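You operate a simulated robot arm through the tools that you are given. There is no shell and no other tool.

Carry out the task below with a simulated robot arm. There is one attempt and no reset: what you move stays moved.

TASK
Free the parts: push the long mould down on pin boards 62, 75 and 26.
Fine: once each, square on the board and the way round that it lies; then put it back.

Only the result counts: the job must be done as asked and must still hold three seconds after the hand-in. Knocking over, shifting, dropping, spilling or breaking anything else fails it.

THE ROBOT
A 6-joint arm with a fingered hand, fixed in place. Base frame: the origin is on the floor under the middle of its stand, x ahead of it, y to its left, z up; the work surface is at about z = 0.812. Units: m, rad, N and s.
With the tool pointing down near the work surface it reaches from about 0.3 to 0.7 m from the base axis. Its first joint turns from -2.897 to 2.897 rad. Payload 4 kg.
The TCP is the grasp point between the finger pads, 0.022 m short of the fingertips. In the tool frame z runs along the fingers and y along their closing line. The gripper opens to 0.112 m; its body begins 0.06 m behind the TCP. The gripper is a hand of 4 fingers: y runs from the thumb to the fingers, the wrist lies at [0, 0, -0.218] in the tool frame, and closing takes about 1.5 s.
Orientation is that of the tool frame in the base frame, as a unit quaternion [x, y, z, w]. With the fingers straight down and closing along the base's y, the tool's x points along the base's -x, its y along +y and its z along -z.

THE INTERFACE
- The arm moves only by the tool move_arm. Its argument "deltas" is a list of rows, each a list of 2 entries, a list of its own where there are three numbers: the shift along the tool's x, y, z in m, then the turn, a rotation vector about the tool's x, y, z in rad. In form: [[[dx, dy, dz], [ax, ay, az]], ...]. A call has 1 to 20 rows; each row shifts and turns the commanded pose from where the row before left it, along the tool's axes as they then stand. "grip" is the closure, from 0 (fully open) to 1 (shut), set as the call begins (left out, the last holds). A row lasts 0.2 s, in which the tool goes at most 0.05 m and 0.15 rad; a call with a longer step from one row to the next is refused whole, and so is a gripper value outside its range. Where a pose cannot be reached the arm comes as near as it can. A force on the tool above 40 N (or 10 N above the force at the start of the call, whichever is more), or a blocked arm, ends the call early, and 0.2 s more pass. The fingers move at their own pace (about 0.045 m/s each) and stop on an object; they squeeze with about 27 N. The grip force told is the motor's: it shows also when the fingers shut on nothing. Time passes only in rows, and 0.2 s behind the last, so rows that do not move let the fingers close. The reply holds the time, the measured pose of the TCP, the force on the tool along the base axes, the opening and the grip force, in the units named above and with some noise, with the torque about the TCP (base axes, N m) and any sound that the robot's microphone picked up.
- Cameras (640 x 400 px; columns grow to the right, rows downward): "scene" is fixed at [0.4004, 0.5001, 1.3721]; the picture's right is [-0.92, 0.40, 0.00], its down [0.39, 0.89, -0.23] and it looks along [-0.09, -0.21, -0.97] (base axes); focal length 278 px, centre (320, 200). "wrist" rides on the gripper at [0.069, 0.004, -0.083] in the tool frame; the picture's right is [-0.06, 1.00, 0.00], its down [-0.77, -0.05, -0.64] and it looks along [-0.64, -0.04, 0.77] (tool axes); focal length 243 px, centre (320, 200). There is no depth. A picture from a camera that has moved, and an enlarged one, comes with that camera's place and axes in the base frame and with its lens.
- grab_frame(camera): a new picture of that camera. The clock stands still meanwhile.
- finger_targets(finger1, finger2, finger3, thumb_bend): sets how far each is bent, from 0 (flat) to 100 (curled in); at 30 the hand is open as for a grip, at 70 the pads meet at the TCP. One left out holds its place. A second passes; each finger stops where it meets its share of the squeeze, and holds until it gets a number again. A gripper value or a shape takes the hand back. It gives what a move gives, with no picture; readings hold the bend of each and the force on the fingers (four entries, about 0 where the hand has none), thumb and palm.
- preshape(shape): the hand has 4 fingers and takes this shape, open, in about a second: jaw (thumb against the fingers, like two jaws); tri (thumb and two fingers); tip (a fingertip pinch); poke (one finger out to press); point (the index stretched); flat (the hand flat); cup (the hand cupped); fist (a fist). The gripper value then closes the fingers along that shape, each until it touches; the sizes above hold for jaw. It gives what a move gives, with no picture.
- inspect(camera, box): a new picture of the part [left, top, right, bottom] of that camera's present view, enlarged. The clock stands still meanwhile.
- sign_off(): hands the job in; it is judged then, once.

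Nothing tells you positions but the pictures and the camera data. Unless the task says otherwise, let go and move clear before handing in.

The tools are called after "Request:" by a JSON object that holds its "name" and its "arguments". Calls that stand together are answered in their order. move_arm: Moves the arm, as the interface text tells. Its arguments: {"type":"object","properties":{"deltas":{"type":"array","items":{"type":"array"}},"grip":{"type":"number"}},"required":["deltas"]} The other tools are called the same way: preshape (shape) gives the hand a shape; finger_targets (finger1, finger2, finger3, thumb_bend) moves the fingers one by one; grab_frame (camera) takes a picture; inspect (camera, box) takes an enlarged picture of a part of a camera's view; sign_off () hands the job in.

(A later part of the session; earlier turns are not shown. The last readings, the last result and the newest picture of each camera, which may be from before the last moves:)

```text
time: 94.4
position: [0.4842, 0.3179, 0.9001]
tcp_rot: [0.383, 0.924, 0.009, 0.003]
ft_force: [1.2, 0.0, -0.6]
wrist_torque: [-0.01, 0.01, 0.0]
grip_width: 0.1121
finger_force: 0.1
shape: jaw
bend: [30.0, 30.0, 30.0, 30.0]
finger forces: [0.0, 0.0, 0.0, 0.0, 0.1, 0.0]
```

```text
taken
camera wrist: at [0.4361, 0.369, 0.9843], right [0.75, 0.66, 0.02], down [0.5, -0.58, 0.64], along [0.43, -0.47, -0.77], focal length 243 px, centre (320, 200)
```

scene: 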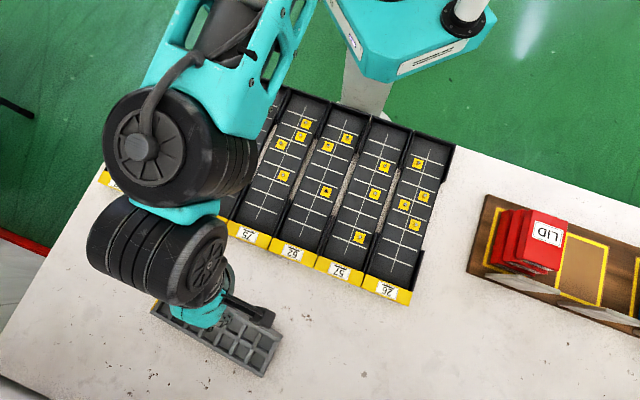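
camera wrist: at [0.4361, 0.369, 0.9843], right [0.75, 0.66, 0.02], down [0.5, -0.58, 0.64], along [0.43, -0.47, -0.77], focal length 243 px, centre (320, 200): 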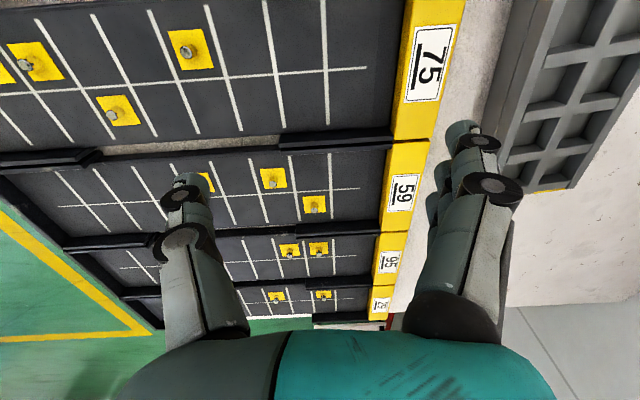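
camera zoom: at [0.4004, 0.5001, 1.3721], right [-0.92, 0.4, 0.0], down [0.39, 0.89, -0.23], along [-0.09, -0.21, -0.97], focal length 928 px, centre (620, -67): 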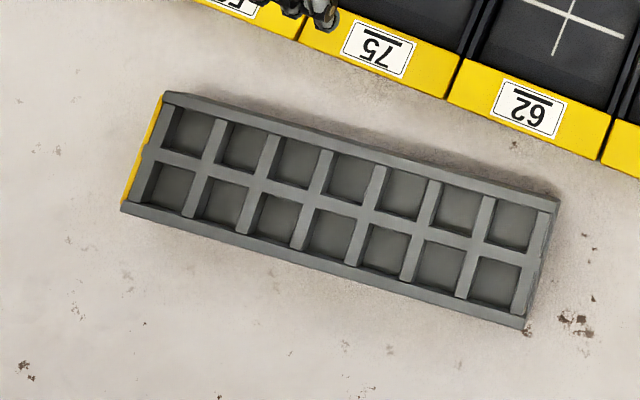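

Clear view: the mould lies upside down, yellow end to the left and about 6.6° skewed. I'll turn it over by gripping near its right end with one finger and the thumb, raising that end until it stands on the yellow end, then laying it down the other way. Moving above the right end now.

Request:
{"name": "move_arm", "arguments": {"deltas": [[[0.0285, 0.0282, 0], [0, 0, -0.023]], [[0.0285, 0.0282, 0], [0, 0, -0.023]], [[0.0285, 0.0282, 0], [0, 0, -0.023]], [[0.0285, 0.0282, 0], [0, 0, -0.023]], [[0.0285, 0.0282, 0], [0, 0, -0.023]], [[0, 0, 0], [0, 0, 0]]]}}

Request:
{"name": "grab_frame", "arguments": {"camera": "wrist"}}

Request:
{"name": "inspect", "arguments": {"camera": "scene", "box": [150, 220, 310, 340]}}

```text
time: 95.8
position: [0.4733, 0.5178, 0.9022]
tcp_rot: [0.328, 0.945, 0.009, 0.003]
ft_force: [-0.4, 0.5, -1.6]
wrist_torque: [-0.01, -0.01, -0.02]
grip_width: 0.1121
finger_force: 0.1
shape: jaw
bend: [30.0, 30.0, 30.0, 30.0]
finger forces: [0.0, 0.1, 0.0, 0.0, 0.0, 0.0]
```

```text
taken
camera wrist: at [0.421, 0.5631, 0.9856], right [0.67, 0.74, 0.02], down [0.56, -0.52, 0.64], along [0.49, -0.42, -0.77], focal length 243 px, centre (320, 200)
```

wrist: 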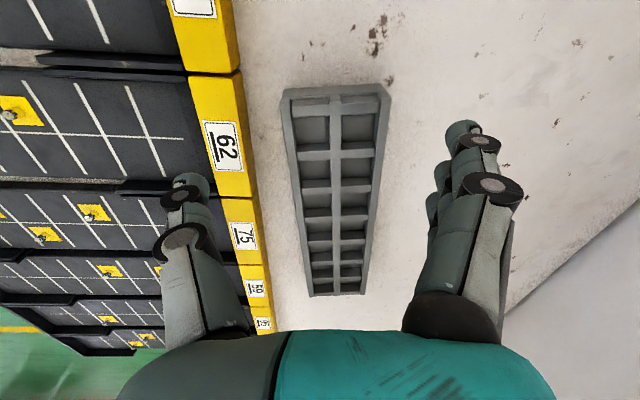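

```text
3.33 times, centred on (230, 280) of scene
camera zoom: at [0.4004, 0.5001, 1.3721], right [-0.92, 0.4, 0.0], down [0.39, 0.89, -0.23], along [-0.09, -0.21, -0.97], focal length 928 px, centre (620, -67)
```

zoom: 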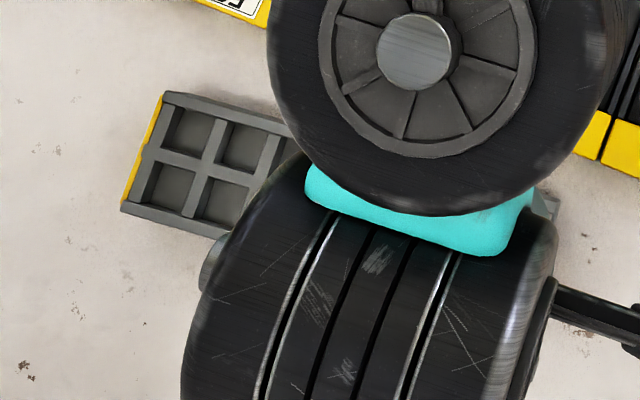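

The hand is square to the mould. The gap to the label strip is narrow for the thumb, so I'll pre-close the thumb and middle finger to just wider than the mould and splay the other two, then measure the centring.

Request:
{"name": "finger_targets", "arguments": {"finger1": 5, "finger2": 60, "finger3": 5, "thumb_bend": 57}}

Request:
{"name": "grab_frame", "arguments": {"camera": "wrist"}}

Request:
{"name": "inspect", "arguments": {"camera": "wrist", "box": [260, 70, 420, 170]}}

```text
time: 96.8
position: [0.4735, 0.5179, 0.9026]
tcp_rot: [0.33, 0.944, 0.009, 0.003]
ft_force: [0.5, 0.3, -0.2]
wrist_torque: [-0.01, 0.0, -0.01]
grip_width: 0.099
finger_force: 0.1
shape: fingers
bend: [5.0, 60.0, 5.0, 56.0]
finger forces: [0.1, 0.0, 0.0, 0.1, 0.0, 0.1]
```

```text
taken
camera wrist: at [0.4213, 0.5628, 0.9859], right [0.67, 0.74, 0.02], down [0.56, -0.52, 0.64], along [0.49, -0.42, -0.77], focal length 243 px, centre (320, 200)
```

wrist: 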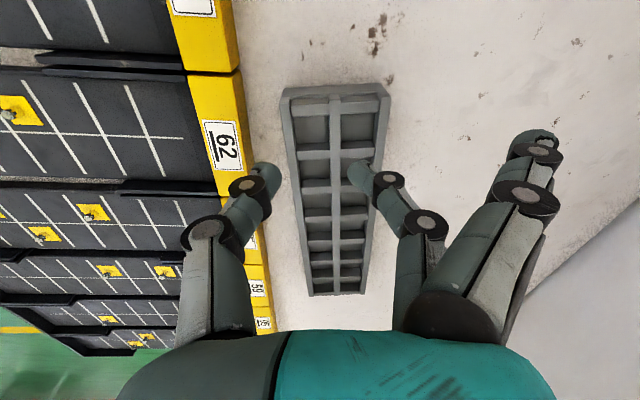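

```text
4.00 times, centred on (340, 120) of wrist
camera zoom: at [0.4213, 0.5628, 0.9859], right [0.67, 0.74, 0.02], down [0.56, -0.52, 0.64], along [0.49, -0.42, -0.77], focal length 970 px, centre (240, 520)
```

zoom: 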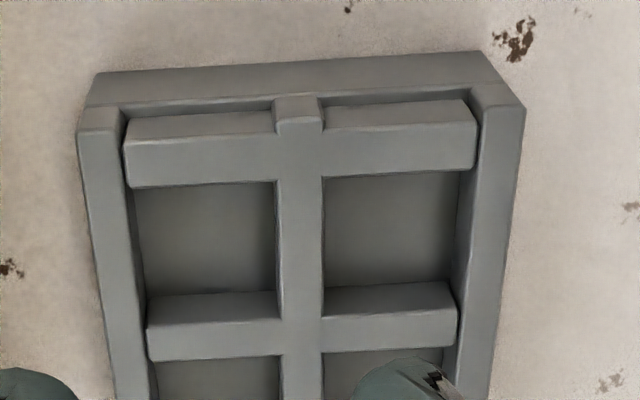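

I need to shift about 10 mm outward to centre on the mould. I'll narrow the pinch slightly, shift and lower to just above it.

Request:
{"name": "finger_targets", "arguments": {"finger2": 63, "thumb_bend": 61}}

Request:
{"name": "move_arm", "arguments": {"deltas": [[[0, 0.005, 0.005], [-0.01, 0, 0]], [[0, 0.005, 0.005], [-0.01, 0, 0]], [[0, 0, 0.008], [0, 0, 0]], [[0, 0, 0.008], [0, 0, 0]], [[0, 0, 0], [0, 0, 0]]]}}

Request:
{"name": "grab_frame", "arguments": {"camera": "wrist"}}

```text
time: 97.8
position: [0.4735, 0.5179, 0.9022]
tcp_rot: [0.329, 0.944, 0.009, 0.004]
ft_force: [0.6, -0.3, 0.1]
wrist_torque: [-0.03, -0.03, 0.01]
grip_width: 0.0918
finger_force: 0.0
shape: fingers
bend: [5.0, 63.0, 5.0, 61.0]
finger forces: [0.1, 0.1, 0.0, 0.0, 0.0, 0.0]
```

```text
time: 99.0
position: [0.4784, 0.5285, 0.8792]
tcp_rot: [0.329, 0.944, 0.017, 0.006]
ft_force: [0.2, -0.2, 0.0]
wrist_torque: [0.01, 0.01, 0.0]
grip_width: 0.0918
finger_force: 0.2
shape: fingers
bend: [5.0, 63.0, 5.0, 61.0]
finger forces: [0.0, 0.0, 0.0, 0.0, 0.0, 0.0]
```

```text
taken
camera wrist: at [0.4254, 0.5721, 0.9616], right [0.67, 0.74, 0.04], down [0.55, -0.53, 0.64], along [0.5, -0.41, -0.77], focal length 243 px, centre (320, 200)
```

wrist: 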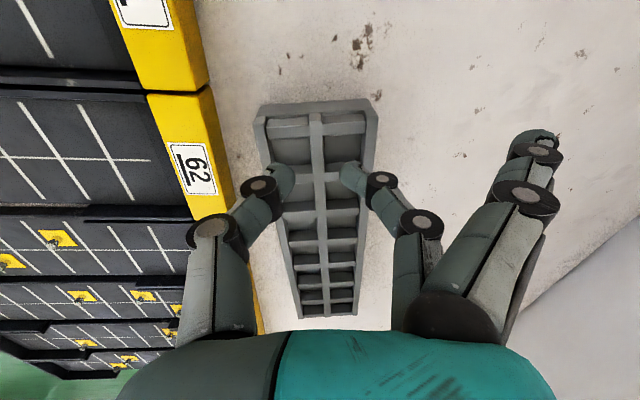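

The pinch is narrower than I assumed; by the stated scale, 42 gives the opening I want. I'll set that.

Request:
{"name": "finger_targets", "arguments": {"finger2": 41, "thumb_bend": 41}}

Request:
{"name": "grab_frame", "arguments": {"camera": "wrist"}}

Request:
{"name": "inspect", "arguments": {"camera": "wrist", "box": [200, 90, 440, 240]}}

```text
time: 100.0
position: [0.4806, 0.5282, 0.8777]
tcp_rot: [0.329, 0.944, 0.018, 0.007]
ft_force: [0.5, 0.4, -0.5]
wrist_torque: [-0.03, 0.01, 0.01]
grip_width: 0.1191
finger_force: 0.1
shape: fingers
bend: [5.0, 41.0, 5.0, 41.0]
finger forces: [0.0, 0.1, 0.0, 0.1, 0.0, 0.0]
```

```text
taken
camera wrist: at [0.4254, 0.572, 0.9617], right [0.67, 0.74, 0.04], down [0.55, -0.53, 0.64], along [0.5, -0.41, -0.77], focal length 243 px, centre (320, 200)
```

wrist: 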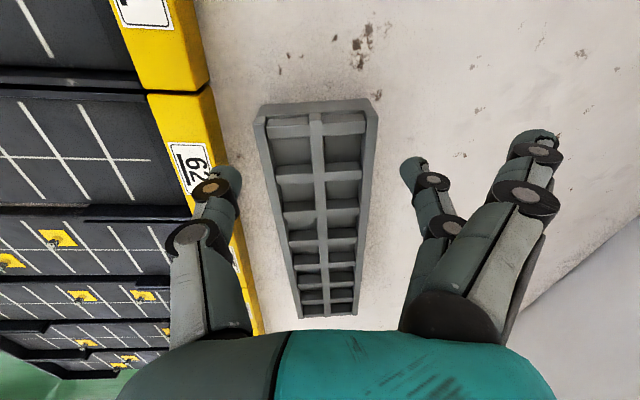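

```text
2.67 times, centred on (320, 165) of wrist
camera zoom: at [0.4254, 0.572, 0.9617], right [0.67, 0.74, 0.04], down [0.55, -0.53, 0.64], along [0.5, -0.41, -0.77], focal length 647 px, centre (320, 293)
```

zoom: 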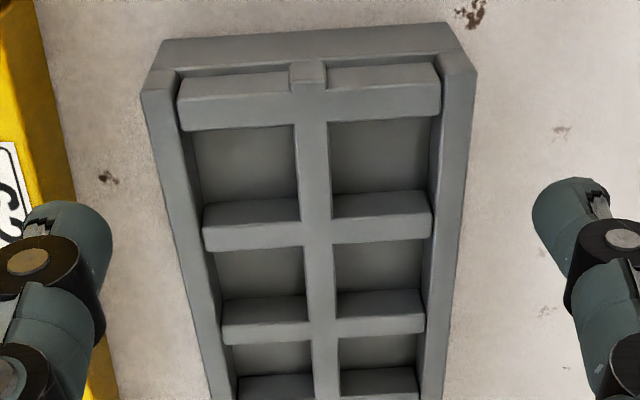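

Now centred with even clearance on both sides. I'll lower in steps to grip height.

Request:
{"name": "move_arm", "arguments": {"deltas": [[[0, -0.0003, 0.0083], [0, 0, 0]], [[0, -0.0003, 0.0083], [0, 0, 0]], [[0, -0.0003, 0.0083], [0, 0, 0]], [[0, -0.0003, 0.0083], [0, 0, 0]], [[0, -0.0003, 0.008], [0, 0, 0]], [[0, 0, 0], [0, 0, 0]]]}}

Request:
{"name": "grab_frame", "arguments": {"camera": "wrist"}}

```text
time: 101.4
position: [0.4792, 0.5271, 0.8362]
tcp_rot: [0.329, 0.944, 0.018, 0.006]
ft_force: [0.1, 0.0, 0.7]
wrist_torque: [-0.01, 0.0, -0.01]
grip_width: 0.1192
finger_force: 0.1
shape: fingers
bend: [5.0, 41.0, 5.0, 41.0]
finger forces: [0.0, 0.0, 0.0, 0.0, 0.0, 0.0]
```

```text
taken
camera wrist: at [0.4251, 0.5712, 0.9198], right [0.67, 0.74, 0.04], down [0.55, -0.53, 0.64], along [0.5, -0.41, -0.77], focal length 243 px, centre (320, 200)
```

wrist: 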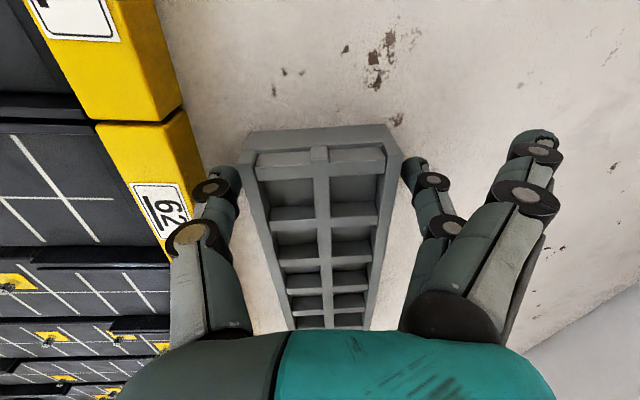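

The thumb and middle finger straddle the right end with no contact elsewhere. Closing the pinch.

Request:
{"name": "finger_targets", "arguments": {"finger2": 75, "thumb_bend": 75}}

Request:
{"name": "grab_frame", "arguments": {"camera": "wrist"}}

```text
time: 102.4
position: [0.4789, 0.5268, 0.8362]
tcp_rot: [0.329, 0.944, 0.018, 0.006]
ft_force: [0.4, -0.5, 0.5]
wrist_torque: [0.05, -0.01, -0.06]
grip_width: 0.0961
finger_force: 15.9
shape: fingers
bend: [5.0, 38.0, 5.0, 64.0]
finger forces: [0.0, 15.7, 0.0, 0.0, 15.8, 0.0]
```

```text
taken
camera wrist: at [0.4252, 0.5712, 0.9198], right [0.67, 0.74, 0.04], down [0.55, -0.53, 0.64], along [0.5, -0.41, -0.77], focal length 243 px, centre (320, 200)
```

wrist: 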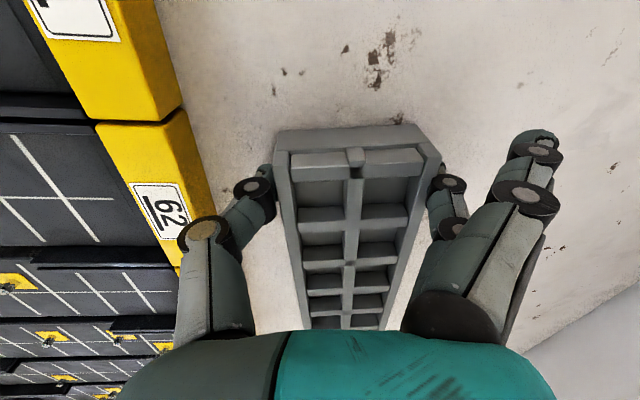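

The pinch holds with about 16 N on each side. I'll raise this end 4 cm straight up and see whether it pivots in the grip while the other end stays on the table.

Request:
{"name": "move_arm", "arguments": {"deltas": [[[0, 0.0003, -0.008], [0, 0, 0]], [[0, 0.0003, -0.008], [0, 0, 0]], [[0, 0.0003, -0.008], [0, 0, 0]], [[0, 0.0003, -0.008], [0, 0, 0]], [[0, 0.0003, -0.008], [0, 0, 0]], [[0, 0, 0], [0, 0, 0]]]}}

Request:
{"name": "grab_frame", "arguments": {"camera": "wrist"}}

Request:
{"name": "grab_frame", "arguments": {"camera": "scene"}}

```text
time: 103.8
position: [0.4786, 0.5277, 0.8753]
tcp_rot: [0.328, 0.944, 0.018, 0.007]
ft_force: [0.0, -0.3, -4.2]
wrist_torque: [0.03, 0.05, -0.06]
grip_width: 0.0962
finger_force: 16.2
shape: fingers
bend: [5.0, 38.0, 5.0, 64.0]
finger forces: [0.1, 16.0, 0.1, 0.0, 16.0, 0.0]
```

```text
taken
camera wrist: at [0.4258, 0.5723, 0.9596], right [0.67, 0.74, 0.04], down [0.55, -0.53, 0.64], along [0.5, -0.41, -0.77], focal length 243 px, centre (320, 200)
```

wrist: 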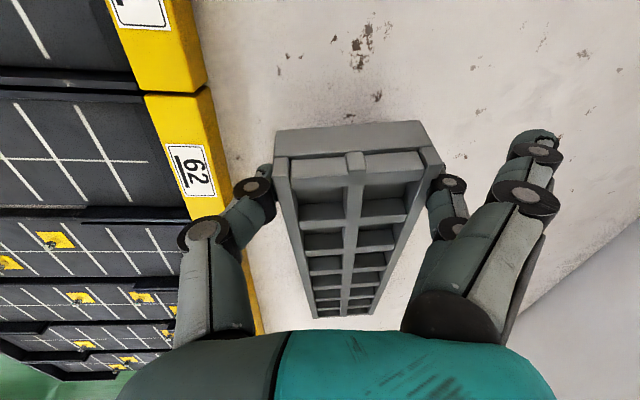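

```text
taken
```

scene: 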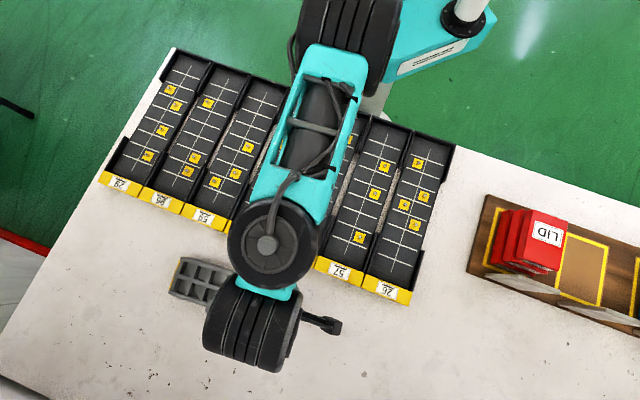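

It pivots nicely: the far end stays on the table and the load is about 4 N. I'll keep raising slowly, drifting slightly inward to stay within reach.

Request:
{"name": "move_arm", "arguments": {"deltas": [[[0.0002, -0.0018, -0.0096], [0, 0, 0]], [[0.0002, -0.0018, -0.0096], [0, 0, 0]], [[0.0002, -0.0018, -0.0096], [0, 0, 0]], [[0.0002, -0.0018, -0.0096], [0, 0, 0]], [[0.0002, -0.0018, -0.0096], [0, 0, 0]], [[0.0002, -0.0018, -0.0096], [0, 0, 0]], [[0, 0, 0], [0, 0, 0]]]}}

Request:
{"name": "grab_frame", "arguments": {"camera": "wrist"}}

Request:
{"name": "grab_frame", "arguments": {"camera": "scene"}}

```text
time: 105.4
position: [0.47, 0.5179, 0.9344]
tcp_rot: [0.328, 0.945, 0.018, 0.006]
ft_force: [-0.5, 0.3, -3.3]
wrist_torque: [0.04, 0.19, 0.03]
grip_width: 0.0961
finger_force: 16.9
shape: fingers
bend: [5.0, 38.0, 5.0, 64.0]
finger forces: [0.0, 17.2, 0.1, 0.1, 16.2, 0.0]
```

```text
taken
camera wrist: at [0.4167, 0.5628, 1.0181], right [0.67, 0.74, 0.04], down [0.55, -0.53, 0.64], along [0.5, -0.41, -0.77], focal length 243 px, centre (320, 200)
```

wrist: 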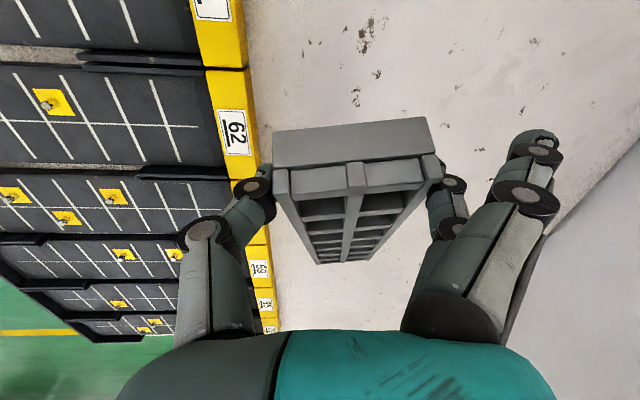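

```text
taken
```

scene: 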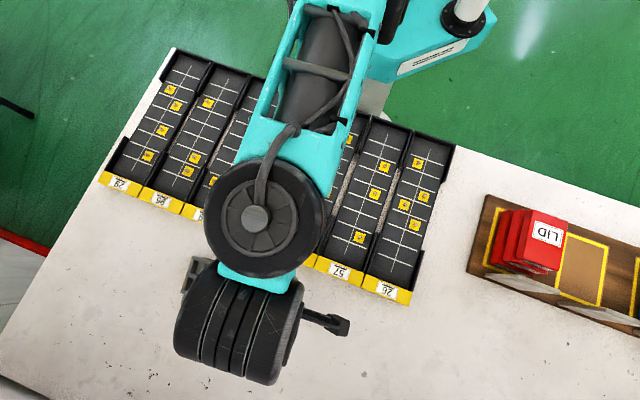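

Continuing well. I'll raise further until it stands nearly upright.

Request:
{"name": "move_arm", "arguments": {"deltas": [[[0.0002, -0.0018, -0.0096], [0, 0, 0]], [[0.0002, -0.0018, -0.0096], [0, 0, 0]], [[0.0002, -0.0018, -0.0096], [0, 0, 0]], [[0.0002, -0.0018, -0.0096], [0, 0, 0]], [[0.0002, -0.0018, -0.0096], [0, 0, 0]], [[0.0002, -0.0018, -0.0096], [0, 0, 0]], [[0, 0, 0], [0, 0, 0]]]}}

Request:
{"name": "grab_frame", "arguments": {"camera": "wrist"}}

```text
time: 107.0
position: [0.461, 0.5084, 0.9905]
tcp_rot: [0.328, 0.944, 0.018, 0.007]
ft_force: [-0.9, 1.5, -3.8]
wrist_torque: [0.05, 0.19, -0.02]
grip_width: 0.096
finger_force: 17.3
shape: fingers
bend: [5.0, 38.0, 5.0, 64.0]
finger forces: [0.1, 18.7, 0.0, 0.1, 16.4, 0.0]
```

```text
taken
camera wrist: at [0.407, 0.5533, 1.0747], right [0.67, 0.74, 0.04], down [0.55, -0.53, 0.64], along [0.5, -0.41, -0.77], focal length 243 px, centre (320, 200)
```

wrist: 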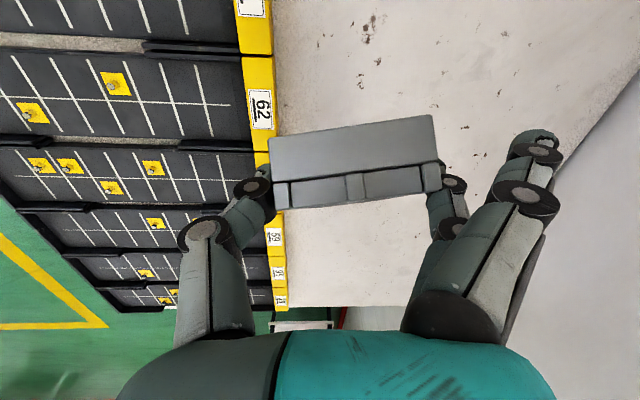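

Nearly upright. I'll raise a little more so it hangs just free of the table.

Request:
{"name": "move_arm", "arguments": {"deltas": [[[0.0004, -0.0035, -0.008], [0, 0, 0]], [[0.0004, -0.0035, -0.008], [0, 0, 0]], [[0.0004, -0.0035, -0.008], [0, 0, 0]], [[0, 0, 0], [0, 0, 0]], [[0, 0, 0], [0, 0, 0]]]}}

Request:
{"name": "grab_frame", "arguments": {"camera": "wrist"}}

Request:
{"name": "grab_frame", "arguments": {"camera": "scene"}}

```text
time: 108.2
position: [0.4526, 0.5009, 1.0154]
tcp_rot: [0.329, 0.944, 0.018, 0.007]
ft_force: [-0.1, -0.5, -5.9]
wrist_torque: [0.04, 0.28, 0.0]
grip_width: 0.0963
finger_force: 18.7
shape: fingers
bend: [5.0, 38.0, 5.0, 64.0]
finger forces: [0.0, 20.2, 0.0, 0.0, 17.5, 0.0]
```

```text
taken
camera wrist: at [0.3988, 0.5447, 1.0984], right [0.67, 0.74, 0.04], down [0.55, -0.53, 0.64], along [0.5, -0.41, -0.77], focal length 243 px, centre (320, 200)
```

wrist: 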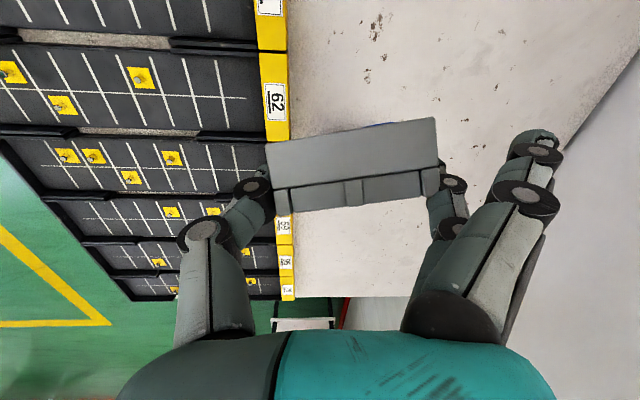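

```text
taken
```

scene: 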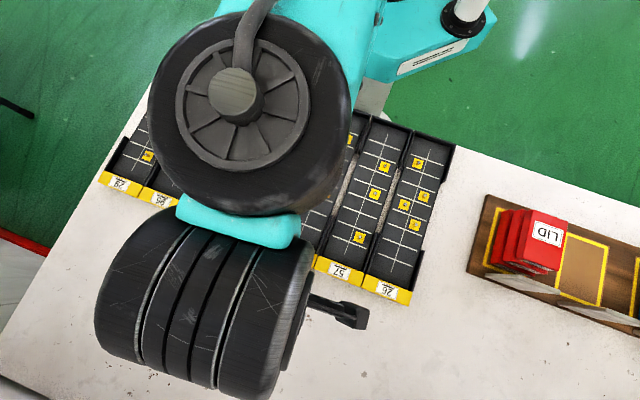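

The mould hangs free and upright, with the parts still in it; a trace of blue shows on its far face. I'll square the hand to the boards and shift right about 6.5 cm before laying it down the other way.

Request:
{"name": "move_arm", "arguments": {"deltas": [[[0, 0, 0], [0, 0, 0.039]], [[0, 0, 0], [0, 0, 0.039]], [[0, 0, 0], [0, 0, 0.039]], [[0.013, 0, 0], [0, 0, 0]], [[0.013, 0, 0], [0, 0, 0]], [[0.013, 0, 0], [0, 0, 0]], [[0.013, 0, 0], [0, 0, 0]], [[0.013, 0, 0], [0, 0, 0]], [[0, 0, 0], [0, 0, 0]], [[0, 0, 0], [0, 0, 0]]]}}

Request:
{"name": "grab_frame", "arguments": {"camera": "wrist"}}

Request:
{"name": "grab_frame", "arguments": {"camera": "scene"}}

```text
time: 110.4
position: [0.4079, 0.5467, 1.014]
tcp_rot: [0.383, 0.924, 0.019, 0.005]
ft_force: [0.5, -0.9, -5.3]
wrist_torque: [0.06, 0.28, -0.03]
grip_width: 0.0959
finger_force: 18.6
shape: fingers
bend: [5.0, 38.0, 5.0, 64.0]
finger forces: [0.0, 20.0, 0.0, 0.0, 17.4, 0.0]
```

```text
taken
camera wrist: at [0.3594, 0.5967, 1.0991], right [0.75, 0.66, 0.04], down [0.49, -0.6, 0.64], along [0.44, -0.46, -0.77], focal length 243 px, centre (320, 200)
```

wrist: 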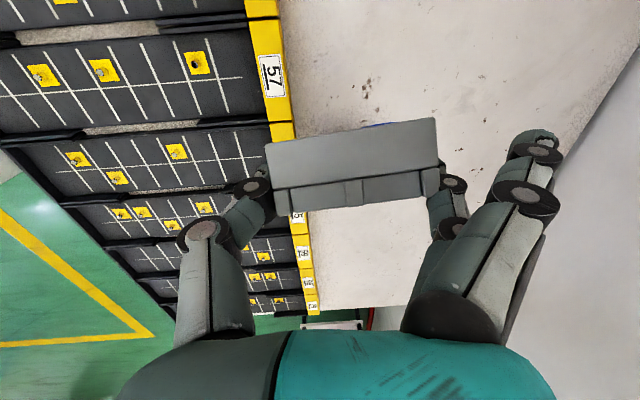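

```text
taken
```

scene: 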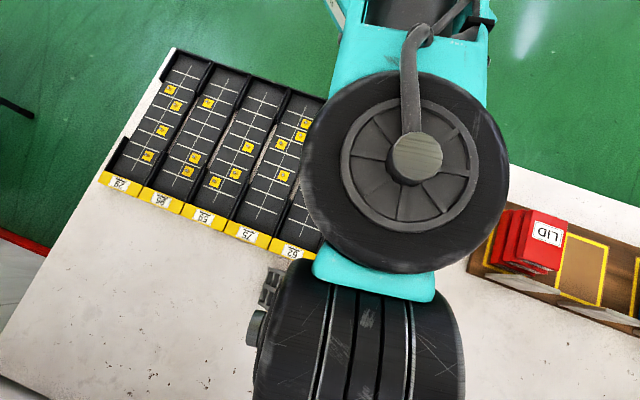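

Board 57's label shows at the left, so I'm well right of 62 now. I'll lower slightly so the yellow end rests on the table, then start leaning the top toward the left.

Request:
{"name": "move_arm", "arguments": {"deltas": [[[0, 0, 0.003], [0, 0, 0]], [[0, 0, 0.003], [0, 0, 0]], [[-0.01, 0, 0.001], [0, 0, 0]], [[-0.01, 0, 0.001], [0, 0, 0]], [[-0.01, 0, 0.001], [0, 0, 0]], [[0, 0, 0], [0, 0, 0]]]}}

Request:
{"name": "grab_frame", "arguments": {"camera": "wrist"}}

Request:
{"name": "inspect", "arguments": {"camera": "scene", "box": [220, 230, 360, 350]}}

```text
time: 111.8
position: [0.4298, 0.5262, 1.0044]
tcp_rot: [0.382, 0.924, 0.019, 0.006]
ft_force: [1.0, 0.7, -3.1]
wrist_torque: [-0.04, 0.12, -0.02]
grip_width: 0.0962
finger_force: 17.1
shape: fingers
bend: [5.0, 38.0, 5.0, 64.0]
finger forces: [0.0, 17.6, 0.1, 0.0, 16.9, 0.0]
```

```text
taken
camera wrist: at [0.3818, 0.5757, 1.0888], right [0.75, 0.66, 0.04], down [0.49, -0.6, 0.64], along [0.44, -0.46, -0.77], focal length 243 px, centre (320, 200)
```

wrist: 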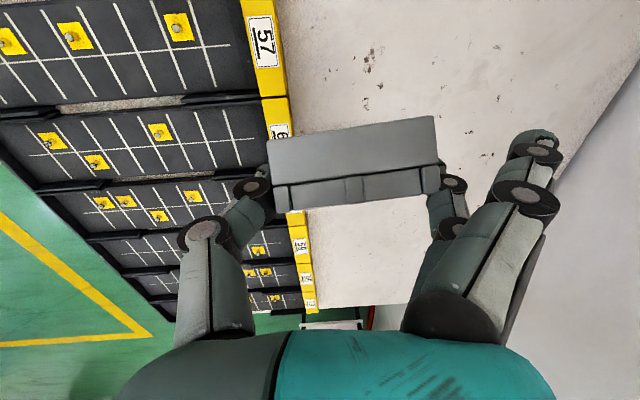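

```text
3.33 times, centred on (290, 290) of scene
camera zoom: at [0.4004, 0.5001, 1.3721], right [-0.92, 0.4, 0.0], down [0.39, 0.89, -0.23], along [-0.09, -0.21, -0.97], focal length 928 px, centre (420, -100)
```

zoom: 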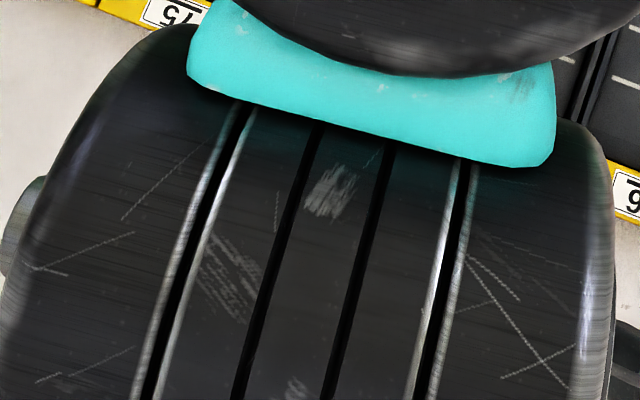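

Reading the wrist torque, the mould hangs about 30° short of upright because the pinch grips it. I can tilt the whole hand sideways to carry it past upright. I'll raise slightly and tilt the hand in steps.

Request:
{"name": "move_arm", "arguments": {"deltas": [[[0, 0, -0.01], [0, 0, 0]], [[0.005, 0, -0.005], [0, 0.1, 0]], [[0.005, 0, 0], [0, 0.1, 0]], [[0.005, 0, 0], [0, 0.1, 0]], [[0.005, 0, 0], [0, 0.1, 0]], [[0, 0, 0], [0, 0, 0]]]}}

Request:
{"name": "grab_frame", "arguments": {"camera": "wrist"}}

Request:
{"name": "grab_frame", "arguments": {"camera": "scene"}}

```text
time: 113.2
position: [0.4315, 0.4831, 0.9961]
tcp_rot: [0.371, 0.906, 0.096, -0.178]
ft_force: [-0.4, 5.9, 5.5]
wrist_torque: [0.27, -0.42, 0.35]
grip_width: 0.0926
finger_force: 16.1
shape: fingers
bend: [5.0, 38.0, 5.0, 66.0]
finger forces: [0.1, 18.1, 0.1, 0.0, 13.8, 0.1]
out of reach, approached as far as the arm can: row 2, 3, 4, 5
```

```text
taken
camera wrist: at [0.409, 0.505, 1.1001], right [0.75, 0.66, 0.02], down [0.63, -0.72, 0.29], along [0.2, -0.2, -0.96], focal length 243 px, centre (320, 200)
```

wrist: 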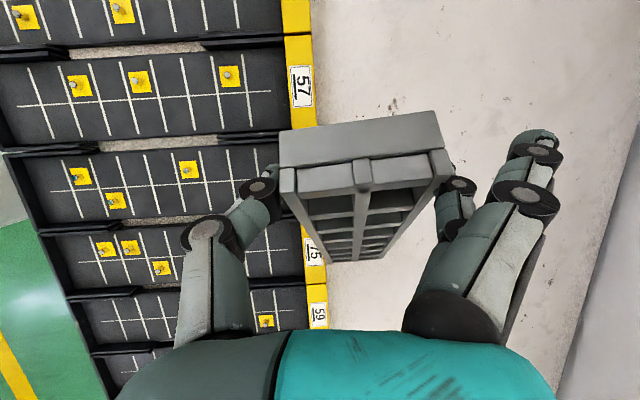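

```text
taken
```

scene: 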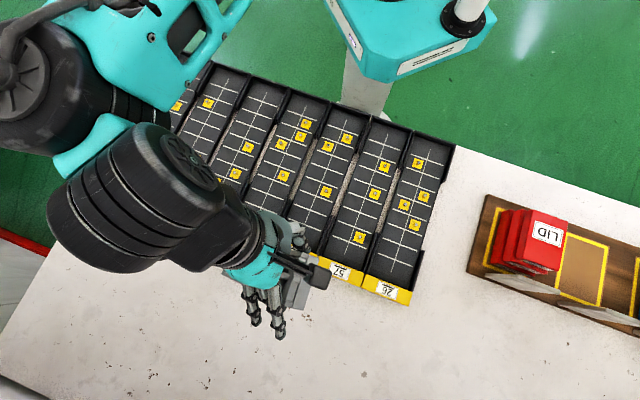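

The arm drifted inward while tilting and the mould touched something lightly. I'll lift it straight up right away.

Request:
{"name": "move_arm", "arguments": {"deltas": [[[0.0079, 0.0009, -0.0184], [0, 0, 0]], [[0.0079, 0.0009, -0.0184], [0, 0, 0]], [[0, 0, 0], [0, 0, 0]]]}}

Request:
{"name": "grab_frame", "arguments": {"camera": "wrist"}}

Request:
{"name": "inspect", "arguments": {"camera": "scene", "box": [200, 200, 440, 350]}}

```text
time: 114.0
position: [0.4296, 0.4676, 1.0166]
tcp_rot: [0.372, 0.906, 0.095, -0.179]
ft_force: [2.1, 1.8, -4.5]
wrist_torque: [0.26, -0.33, 0.19]
grip_width: 0.0926
finger_force: 16.2
shape: fingers
bend: [5.0, 38.0, 5.0, 65.0]
finger forces: [0.1, 17.4, 0.1, 0.0, 14.9, 0.0]
out of reach, approached as far as the arm can: row 1, 2
```

```text
taken
camera wrist: at [0.408, 0.4899, 1.1196], right [0.75, 0.66, 0.01], down [0.63, -0.72, 0.29], along [0.2, -0.21, -0.96], focal length 243 px, centre (320, 200)
```

wrist: 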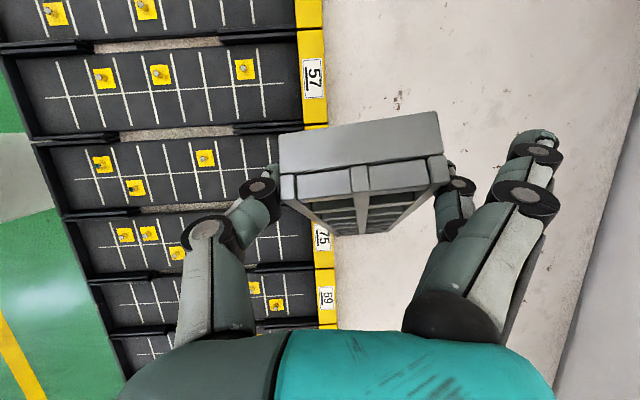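

```text
2.67 times, centred on (320, 275) of scene
camera zoom: at [0.4004, 0.5001, 1.3721], right [-0.92, 0.4, 0.0], down [0.39, 0.89, -0.23], along [-0.09, -0.21, -0.97], focal length 742 px, centre (320, 0)
```

zoom: 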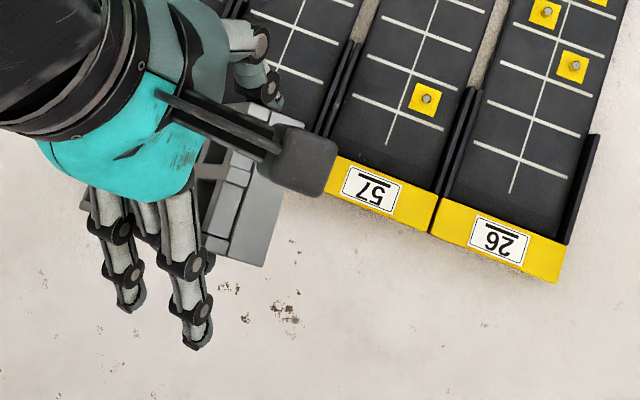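

It is clear of most of the load, but the lower end is still close to the label strip. I'll reduce the tilt and move outward, away from the boards.

Request:
{"name": "move_arm", "arguments": {"deltas": [[[0, 0.012, 0], [0, -0.1, 0]], [[0, 0.015, 0], [0, -0.1, 0]], [[0, 0.015, 0], [0, -0.1, 0]], [[0, 0.01, 0], [0, -0.1, 0]], [[0, 0, 0], [0, 0, 0]]]}}

Request:
{"name": "grab_frame", "arguments": {"camera": "wrist"}}

Request:
{"name": "grab_frame", "arguments": {"camera": "scene"}}

```text
time: 115.2
position: [0.4661, 0.4991, 1.0157]
tcp_rot: [0.382, 0.924, 0.018, 0.006]
ft_force: [-0.3, 0.6, -4.9]
wrist_torque: [0.04, 0.25, 0.03]
grip_width: 0.0939
finger_force: 17.9
shape: fingers
bend: [5.0, 38.0, 5.0, 65.0]
finger forces: [0.1, 18.9, 0.0, 0.1, 17.1, 0.1]
out of reach, approached as far as the arm can: row 2
```

```text
taken
camera wrist: at [0.4185, 0.5483, 1.0996], right [0.75, 0.66, 0.04], down [0.49, -0.6, 0.64], along [0.44, -0.46, -0.77], focal length 243 px, centre (320, 200)
```

wrist: 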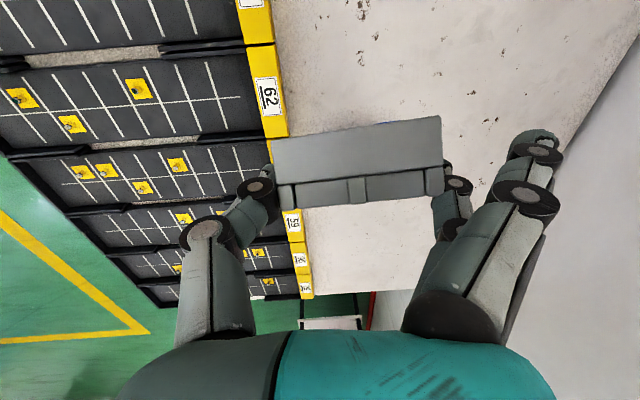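

```text
taken
```

scene: 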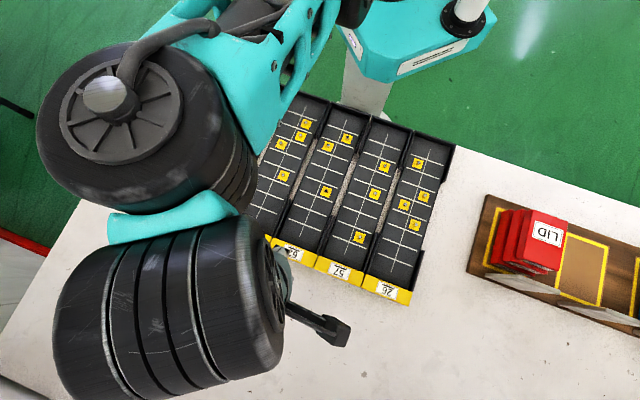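

The mould hangs free again with the hand vertical and clear of the boards. I'll use the table instead: set the yellow end down, then move the hand left so the end stays put and the mould swings past upright.

Request:
{"name": "move_arm", "arguments": {"deltas": [[[0, -0.001, 0.004], [0, 0, 0]], [[0, -0.001, 0.004], [0, 0, 0]], [[0, -0.001, 0.004], [0, 0, 0]], [[0, 0, 0.003], [0, 0, 0]], [[0, 0, 0], [0, 0, 0]]]}}

```text
time: 116.4
position: [0.4645, 0.4973, 1.0002]
tcp_rot: [0.383, 0.924, 0.018, 0.004]
ft_force: [-0.6, 1.4, -1.6]
wrist_torque: [-0.01, 0.09, 0.05]
grip_width: 0.0939
finger_force: 17.4
shape: fingers
bend: [5.0, 38.0, 5.0, 65.0]
finger forces: [0.1, 17.2, 0.0, 0.1, 16.3, 0.0]
```

Contact made; the table carries about 3 N. Now I'll move left with a slight rise, following the arc.

Request:
{"name": "move_arm", "arguments": {"deltas": [[[-0.01, 0, -0.0026], [0, 0, 0]], [[-0.01, 0, -0.0026], [0, 0, 0]], [[-0.01, 0, -0.0026], [0, 0, 0]], [[-0.01, 0, -0.0012], [0, 0, 0]], [[-0.01, 0, -0.0012], [0, 0, 0]], [[-0.01, 0, -0.0012], [0, 0, 0]], [[0, 0, 0], [0, 0, 0]]]}}

Request:
{"name": "grab_frame", "arguments": {"camera": "wrist"}}

```text
time: 118.0
position: [0.5068, 0.455, 1.012]
tcp_rot: [0.382, 0.924, 0.018, 0.005]
ft_force: [-0.4, 0.1, -3.8]
wrist_torque: [-0.03, 0.21, -0.01]
grip_width: 0.0937
finger_force: 17.7
shape: fingers
bend: [5.0, 38.0, 5.0, 65.0]
finger forces: [0.0, 18.1, 0.0, 0.0, 17.1, 0.0]
```

```text
taken
camera wrist: at [0.4581, 0.5046, 1.0954], right [0.75, 0.66, 0.04], down [0.49, -0.6, 0.64], along [0.44, -0.46, -0.77], focal length 243 px, centre (320, 200)
```

wrist: 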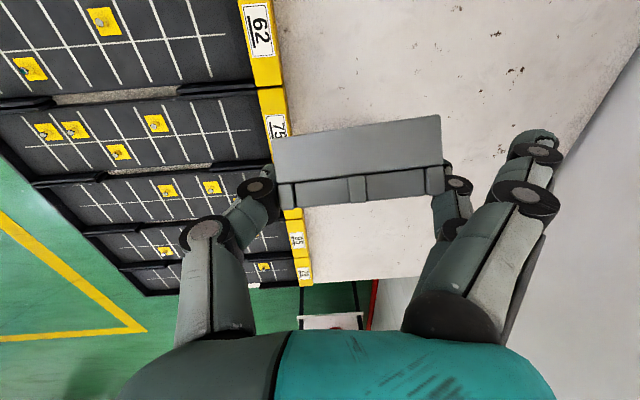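

The end slid rather than holding, so that doesn't rotate it. There's free table to the right of board 26 where a sideways hand tilt is well within reach, so I'll raise the mould above everything and carry it there.

Request:
{"name": "move_arm", "arguments": {"deltas": [[[0, -0.0075, -0.012], [0, 0, 0]], [[0, -0.0075, -0.012], [0, 0, 0]], [[0, -0.0075, -0.012], [0, 0, 0]], [[0, -0.0075, -0.012], [0, 0, 0]], [[0.015, -0.002, 0], [0, 0, 0]], [[0.025, -0.004, 0], [0, 0, 0]], [[0.03, -0.005, 0], [0, 0, 0]], [[0.03, -0.005, 0], [0, 0, 0]], [[0.03, -0.005, 0], [0, 0, 0]], [[0.03, -0.005, 0], [0, 0, 0]], [[0, 0, 0], [0, 0, 0]]]}}

Request:
{"name": "grab_frame", "arguments": {"camera": "wrist"}}

Request:
{"name": "grab_frame", "arguments": {"camera": "scene"}}

```text
time: 120.4
position: [0.3533, 0.5267, 1.0598]
tcp_rot: [0.383, 0.924, 0.019, 0.005]
ft_force: [0.3, 0.3, -5.3]
wrist_torque: [-0.01, 0.19, -0.03]
grip_width: 0.0939
finger_force: 18.0
shape: fingers
bend: [5.0, 38.0, 5.0, 65.0]
finger forces: [0.0, 17.9, 0.1, 0.0, 17.1, 0.0]
```

```text
taken
camera wrist: at [0.3061, 0.5767, 1.1431], right [0.75, 0.66, 0.04], down [0.49, -0.6, 0.64], along [0.44, -0.46, -0.77], focal length 243 px, centre (320, 200)
```

wrist: 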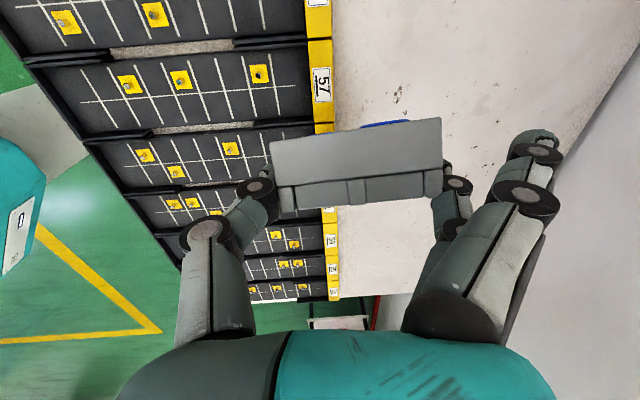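

```text
taken
```

scene: 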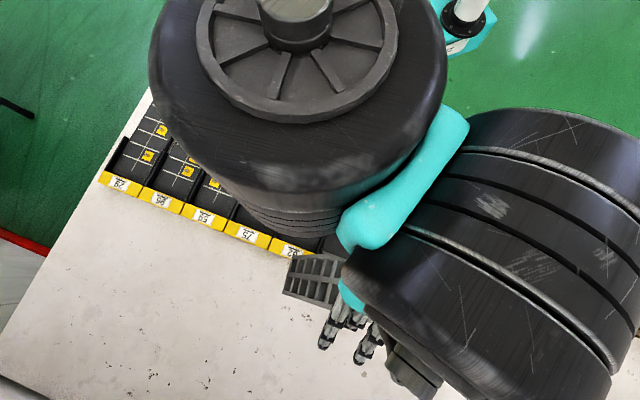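

The move itself swung it closer to upright (blue face now showing). I'll continue to the free area, stopping briskly to help it along.

Request:
{"name": "move_arm", "arguments": {"deltas": [[[0.025, -0.005, 0], [0, 0, 0]], [[0.04, -0.008, 0], [0, 0, 0]], [[0.048, -0.01, 0], [0, 0, 0]], [[0.048, -0.01, 0], [0, 0, 0]], [[0.04, -0.008, 0], [0, 0, 0]], [[0, 0, 0], [0, 0, 0]], [[0, 0, 0], [0, 0, 0]]]}}

Request:
{"name": "grab_frame", "arguments": {"camera": "wrist"}}

Request:
{"name": "grab_frame", "arguments": {"camera": "scene"}}

```text
time: 122.0
position: [0.1828, 0.6393, 1.0567]
tcp_rot: [0.382, 0.924, 0.02, 0.006]
ft_force: [-0.3, 1.0, -5.3]
wrist_torque: [0.02, 0.28, 0.02]
grip_width: 0.0943
finger_force: 18.5
shape: fingers
bend: [5.0, 38.0, 5.0, 65.0]
finger forces: [0.0, 19.9, 0.0, 0.0, 17.6, 0.0]
```

```text
taken
camera wrist: at [0.1346, 0.6897, 1.1414], right [0.75, 0.66, 0.04], down [0.49, -0.6, 0.64], along [0.44, -0.46, -0.77], focal length 243 px, centre (320, 200)
```

wrist: 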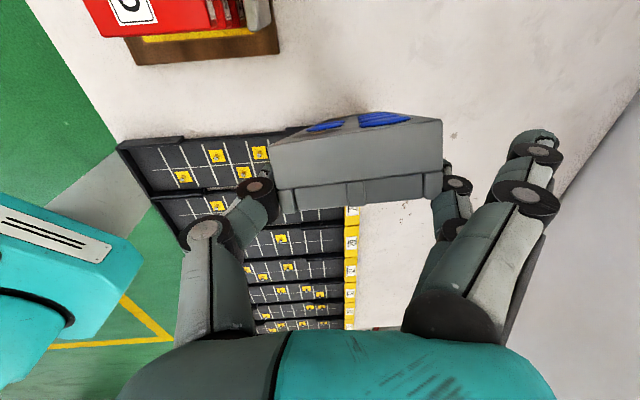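

```text
taken
```

scene: 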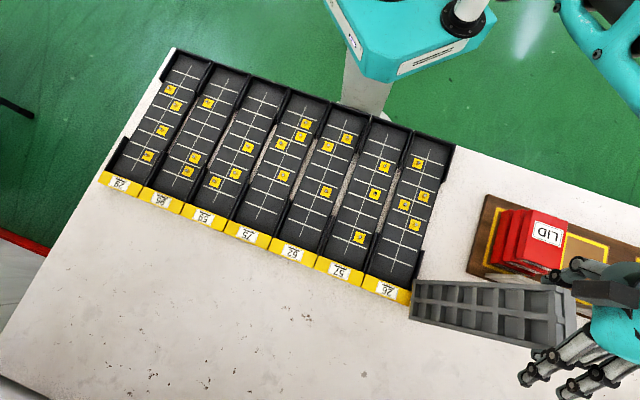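

All boards look undisturbed and the mould is over the free area right of board 26. Now I'll tilt the hand sideways in small steps to bring the mould past upright, watching for drift.

Request:
{"name": "move_arm", "arguments": {"deltas": [[[0, 0, 0], [0, 0.08, 0]], [[0, 0, 0], [0, 0.08, 0]], [[0, 0, 0], [0, 0, 0]]]}}

```text
time: 122.8
position: [0.1815, 0.6399, 1.0575]
tcp_rot: [0.381, 0.921, 0.049, -0.069]
ft_force: [0.9, -0.1, -6.2]
wrist_torque: [-0.04, 0.18, 0.0]
grip_width: 0.0941
finger_force: 17.4
shape: fingers
bend: [5.0, 38.0, 5.0, 65.0]
finger forces: [0.0, 17.9, 0.1, 0.0, 17.2, 0.1]
```

No drift. Continuing the tilt.

Request:
{"name": "move_arm", "arguments": {"deltas": [[[0, 0, 0], [0, 0.08, 0]], [[0, 0, 0], [0, 0.08, 0]], [[0, 0, 0], [0, 0.08, 0]], [[0, 0, 0], [0, 0, 0]]]}}

Request:
{"name": "grab_frame", "arguments": {"camera": "wrist"}}

Request:
{"name": "grab_frame", "arguments": {"camera": "scene"}}

```text
time: 123.8
position: [0.1819, 0.6398, 1.057]
tcp_rot: [0.371, 0.906, 0.094, -0.179]
ft_force: [-1.0, 0.3, -4.7]
wrist_torque: [-0.15, 0.12, 0.0]
grip_width: 0.0941
finger_force: 16.0
shape: fingers
bend: [5.0, 38.0, 5.0, 65.0]
finger forces: [0.0, 16.1, 0.0, 0.0, 16.8, 0.0]
```

```text
taken
camera wrist: at [0.1601, 0.6624, 1.1613], right [0.75, 0.66, 0.01], down [0.63, -0.72, 0.29], along [0.2, -0.21, -0.96], focal length 243 px, centre (320, 200)
```

wrist: 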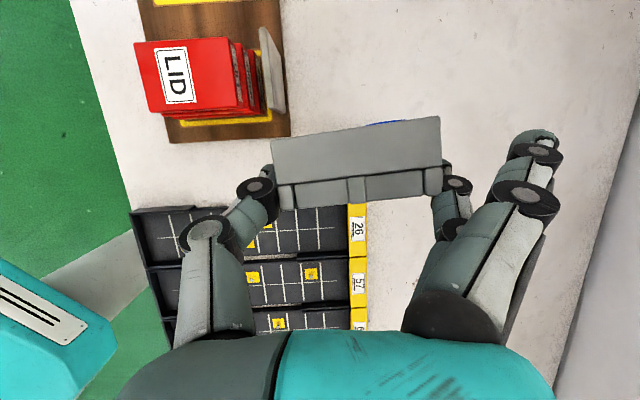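

```text
taken
```

scene: 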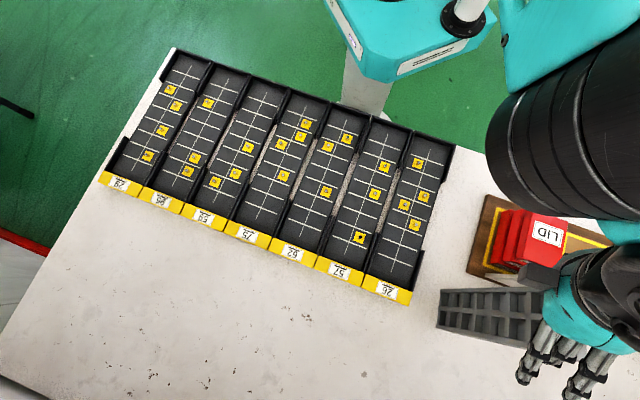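

The mould now hangs about upright. I'll tilt a further 17° so that it leans the right way.

Request:
{"name": "move_arm", "arguments": {"deltas": [[[0, 0, 0], [0, 0.08, 0]], [[0, 0, 0], [0, 0.08, 0]], [[0, 0, 0], [0, 0.08, 0]], [[0, 0, 0], [0, 0.08, 0]], [[0, 0, 0], [0, 0, 0]]]}}

Request:
{"name": "grab_frame", "arguments": {"camera": "wrist"}}

Request:
{"name": "grab_frame", "arguments": {"camera": "scene"}}

```text
time: 125.0
position: [0.1813, 0.6392, 1.0574]
tcp_rot: [0.352, 0.866, 0.153, -0.321]
ft_force: [0.0, -0.4, -5.7]
wrist_torque: [-0.22, 0.04, 0.01]
grip_width: 0.0939
finger_force: 15.4
shape: fingers
bend: [5.0, 38.0, 5.0, 65.0]
finger forces: [0.1, 15.2, 0.0, 0.0, 16.4, 0.1]
```

```text
taken
camera wrist: at [0.1842, 0.6381, 1.1665], right [0.74, 0.67, 0.0], down [0.67, -0.74, -0.03], along [-0.02, 0.02, -1.0], focal length 243 px, centre (320, 200)
```

wrist: 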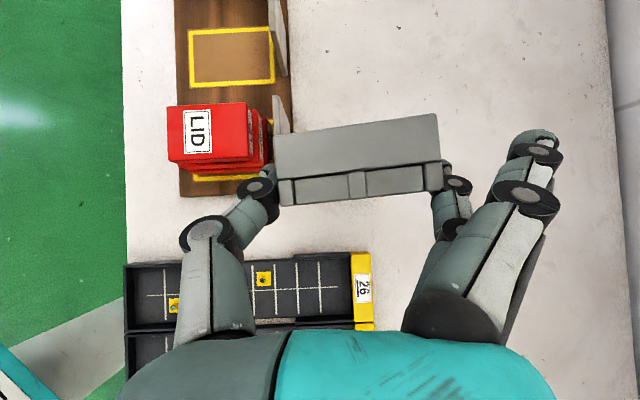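

```text
taken
```

scene: 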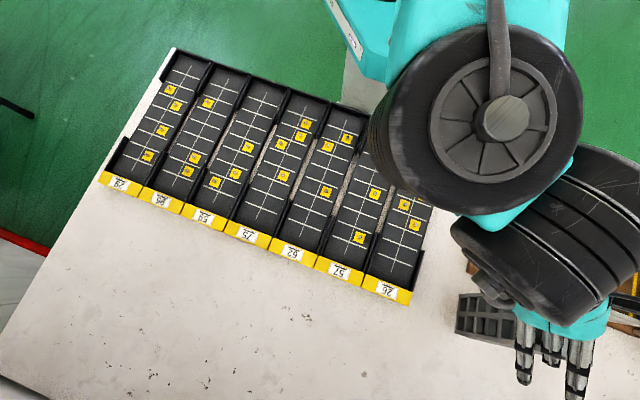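

It now leans about 14° the right way (yellow end to the right), with the camera looking straight down. I'll shift further right and slightly outward so it can lie down clear of board 26 and the rack.

Request:
{"name": "move_arm", "arguments": {"deltas": [[[0.0223, 0.005, 0.02], [0, 0, 0]], [[0.0223, 0.005, 0.02], [0, 0, 0]], [[0.0223, 0.005, 0.02], [0, 0, 0]], [[0.0223, 0.005, 0.02], [0, 0, 0]], [[0, 0, 0], [0, 0, 0]]]}}

Request:
{"name": "grab_frame", "arguments": {"camera": "wrist"}}

Request:
{"name": "grab_frame", "arguments": {"camera": "scene"}}

```text
time: 126.2
position: [0.1257, 0.71, 1.0491]
tcp_rot: [0.352, 0.867, 0.152, -0.32]
ft_force: [0.5, -0.2, -6.2]
wrist_torque: [-0.24, 0.05, -0.02]
grip_width: 0.094
finger_force: 16.1
shape: fingers
bend: [5.0, 38.0, 5.0, 65.0]
finger forces: [0.0, 16.0, 0.0, 0.1, 16.5, 0.1]
out of reach, approached as far as the arm can: row 3, 4
```

```text
taken
camera wrist: at [0.1279, 0.7078, 1.157], right [0.74, 0.67, 0.0], down [0.67, -0.74, -0.03], along [-0.02, 0.02, -1.0], focal length 243 px, centre (320, 200)
```

wrist: 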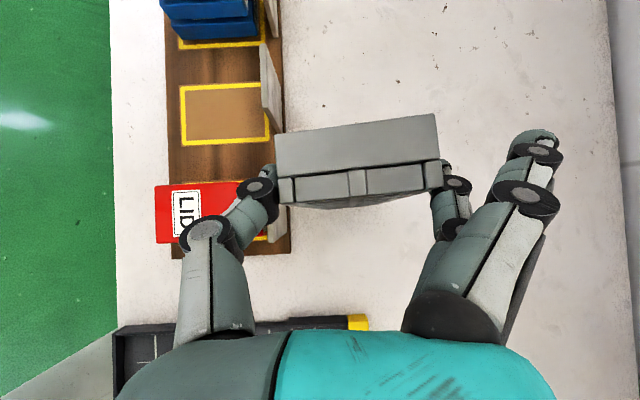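

```text
taken
```

scene: 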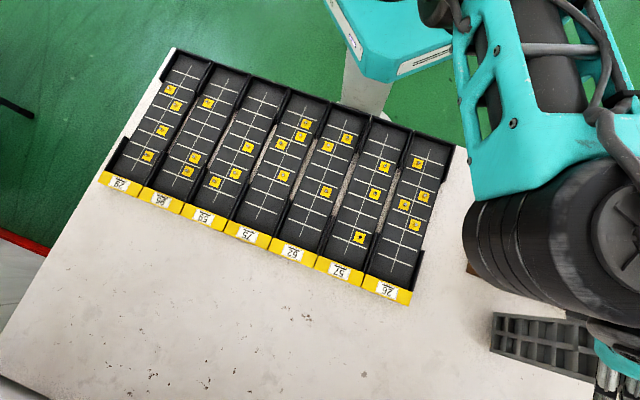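

The geometry now tells me it is only about 3° past upright, so I'll tilt the hand another 15° or so.

Request:
{"name": "move_arm", "arguments": {"deltas": [[[0, 0, 0], [0, 0.08, 0]], [[0, 0, 0], [0, 0.08, 0]], [[0, 0, 0], [0, 0.08, 0]], [[0, 0, 0], [0, 0, 0]]]}}

Request:
{"name": "grab_frame", "arguments": {"camera": "wrist"}}

Request:
{"name": "grab_frame", "arguments": {"camera": "scene"}}

```text
time: 127.2
position: [0.1247, 0.7091, 1.0496]
tcp_rot: [0.332, 0.821, 0.194, -0.421]
ft_force: [0.1, -0.6, -6.0]
wrist_torque: [-0.21, -0.05, -0.02]
grip_width: 0.0941
finger_force: 15.3
shape: fingers
bend: [5.0, 38.0, 5.0, 65.0]
finger forces: [0.0, 15.9, 0.0, 0.1, 16.3, 0.0]
```

```text
taken
camera wrist: at [0.1454, 0.6896, 1.1543], right [0.73, 0.68, -0.01], down [0.65, -0.71, -0.26], along [-0.19, 0.18, -0.96], focal length 243 px, centre (320, 200)
```

wrist: 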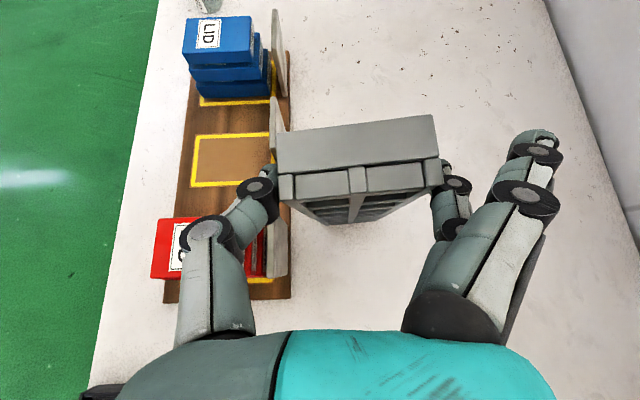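

```text
taken
```

scene: 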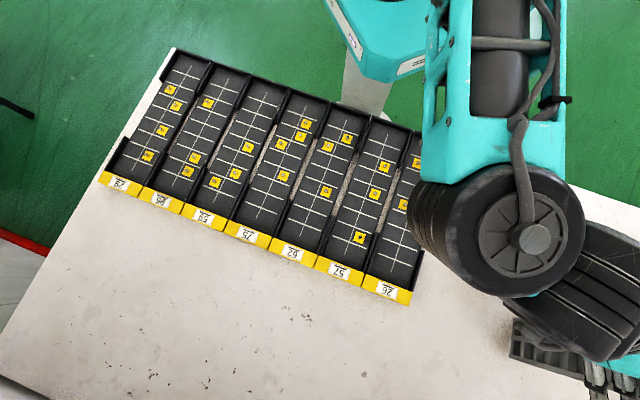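

Now about 10–15° past upright. Before lowering I'll move outward so that it will land beyond the label-strip line.

Request:
{"name": "move_arm", "arguments": {"deltas": [[[-0.0006, 0.02, 0.0005], [0, 0, 0]], [[-0.0006, 0.02, 0.0005], [0, 0, 0]], [[-0.0006, 0.02, 0.0005], [0, 0, 0]], [[0, 0, 0], [0, 0, 0]]]}}

```text
time: 128.2
position: [0.1388, 0.7219, 1.0475]
tcp_rot: [0.332, 0.822, 0.193, -0.42]
ft_force: [-0.4, -0.9, -5.6]
wrist_torque: [-0.24, -0.03, 0.01]
grip_width: 0.0942
finger_force: 16.0
shape: fingers
bend: [5.0, 38.0, 5.0, 65.0]
finger forces: [0.0, 15.8, 0.0, 0.1, 16.2, 0.0]
out of reach, approached as far as the arm can: row 1, 2, 3
```

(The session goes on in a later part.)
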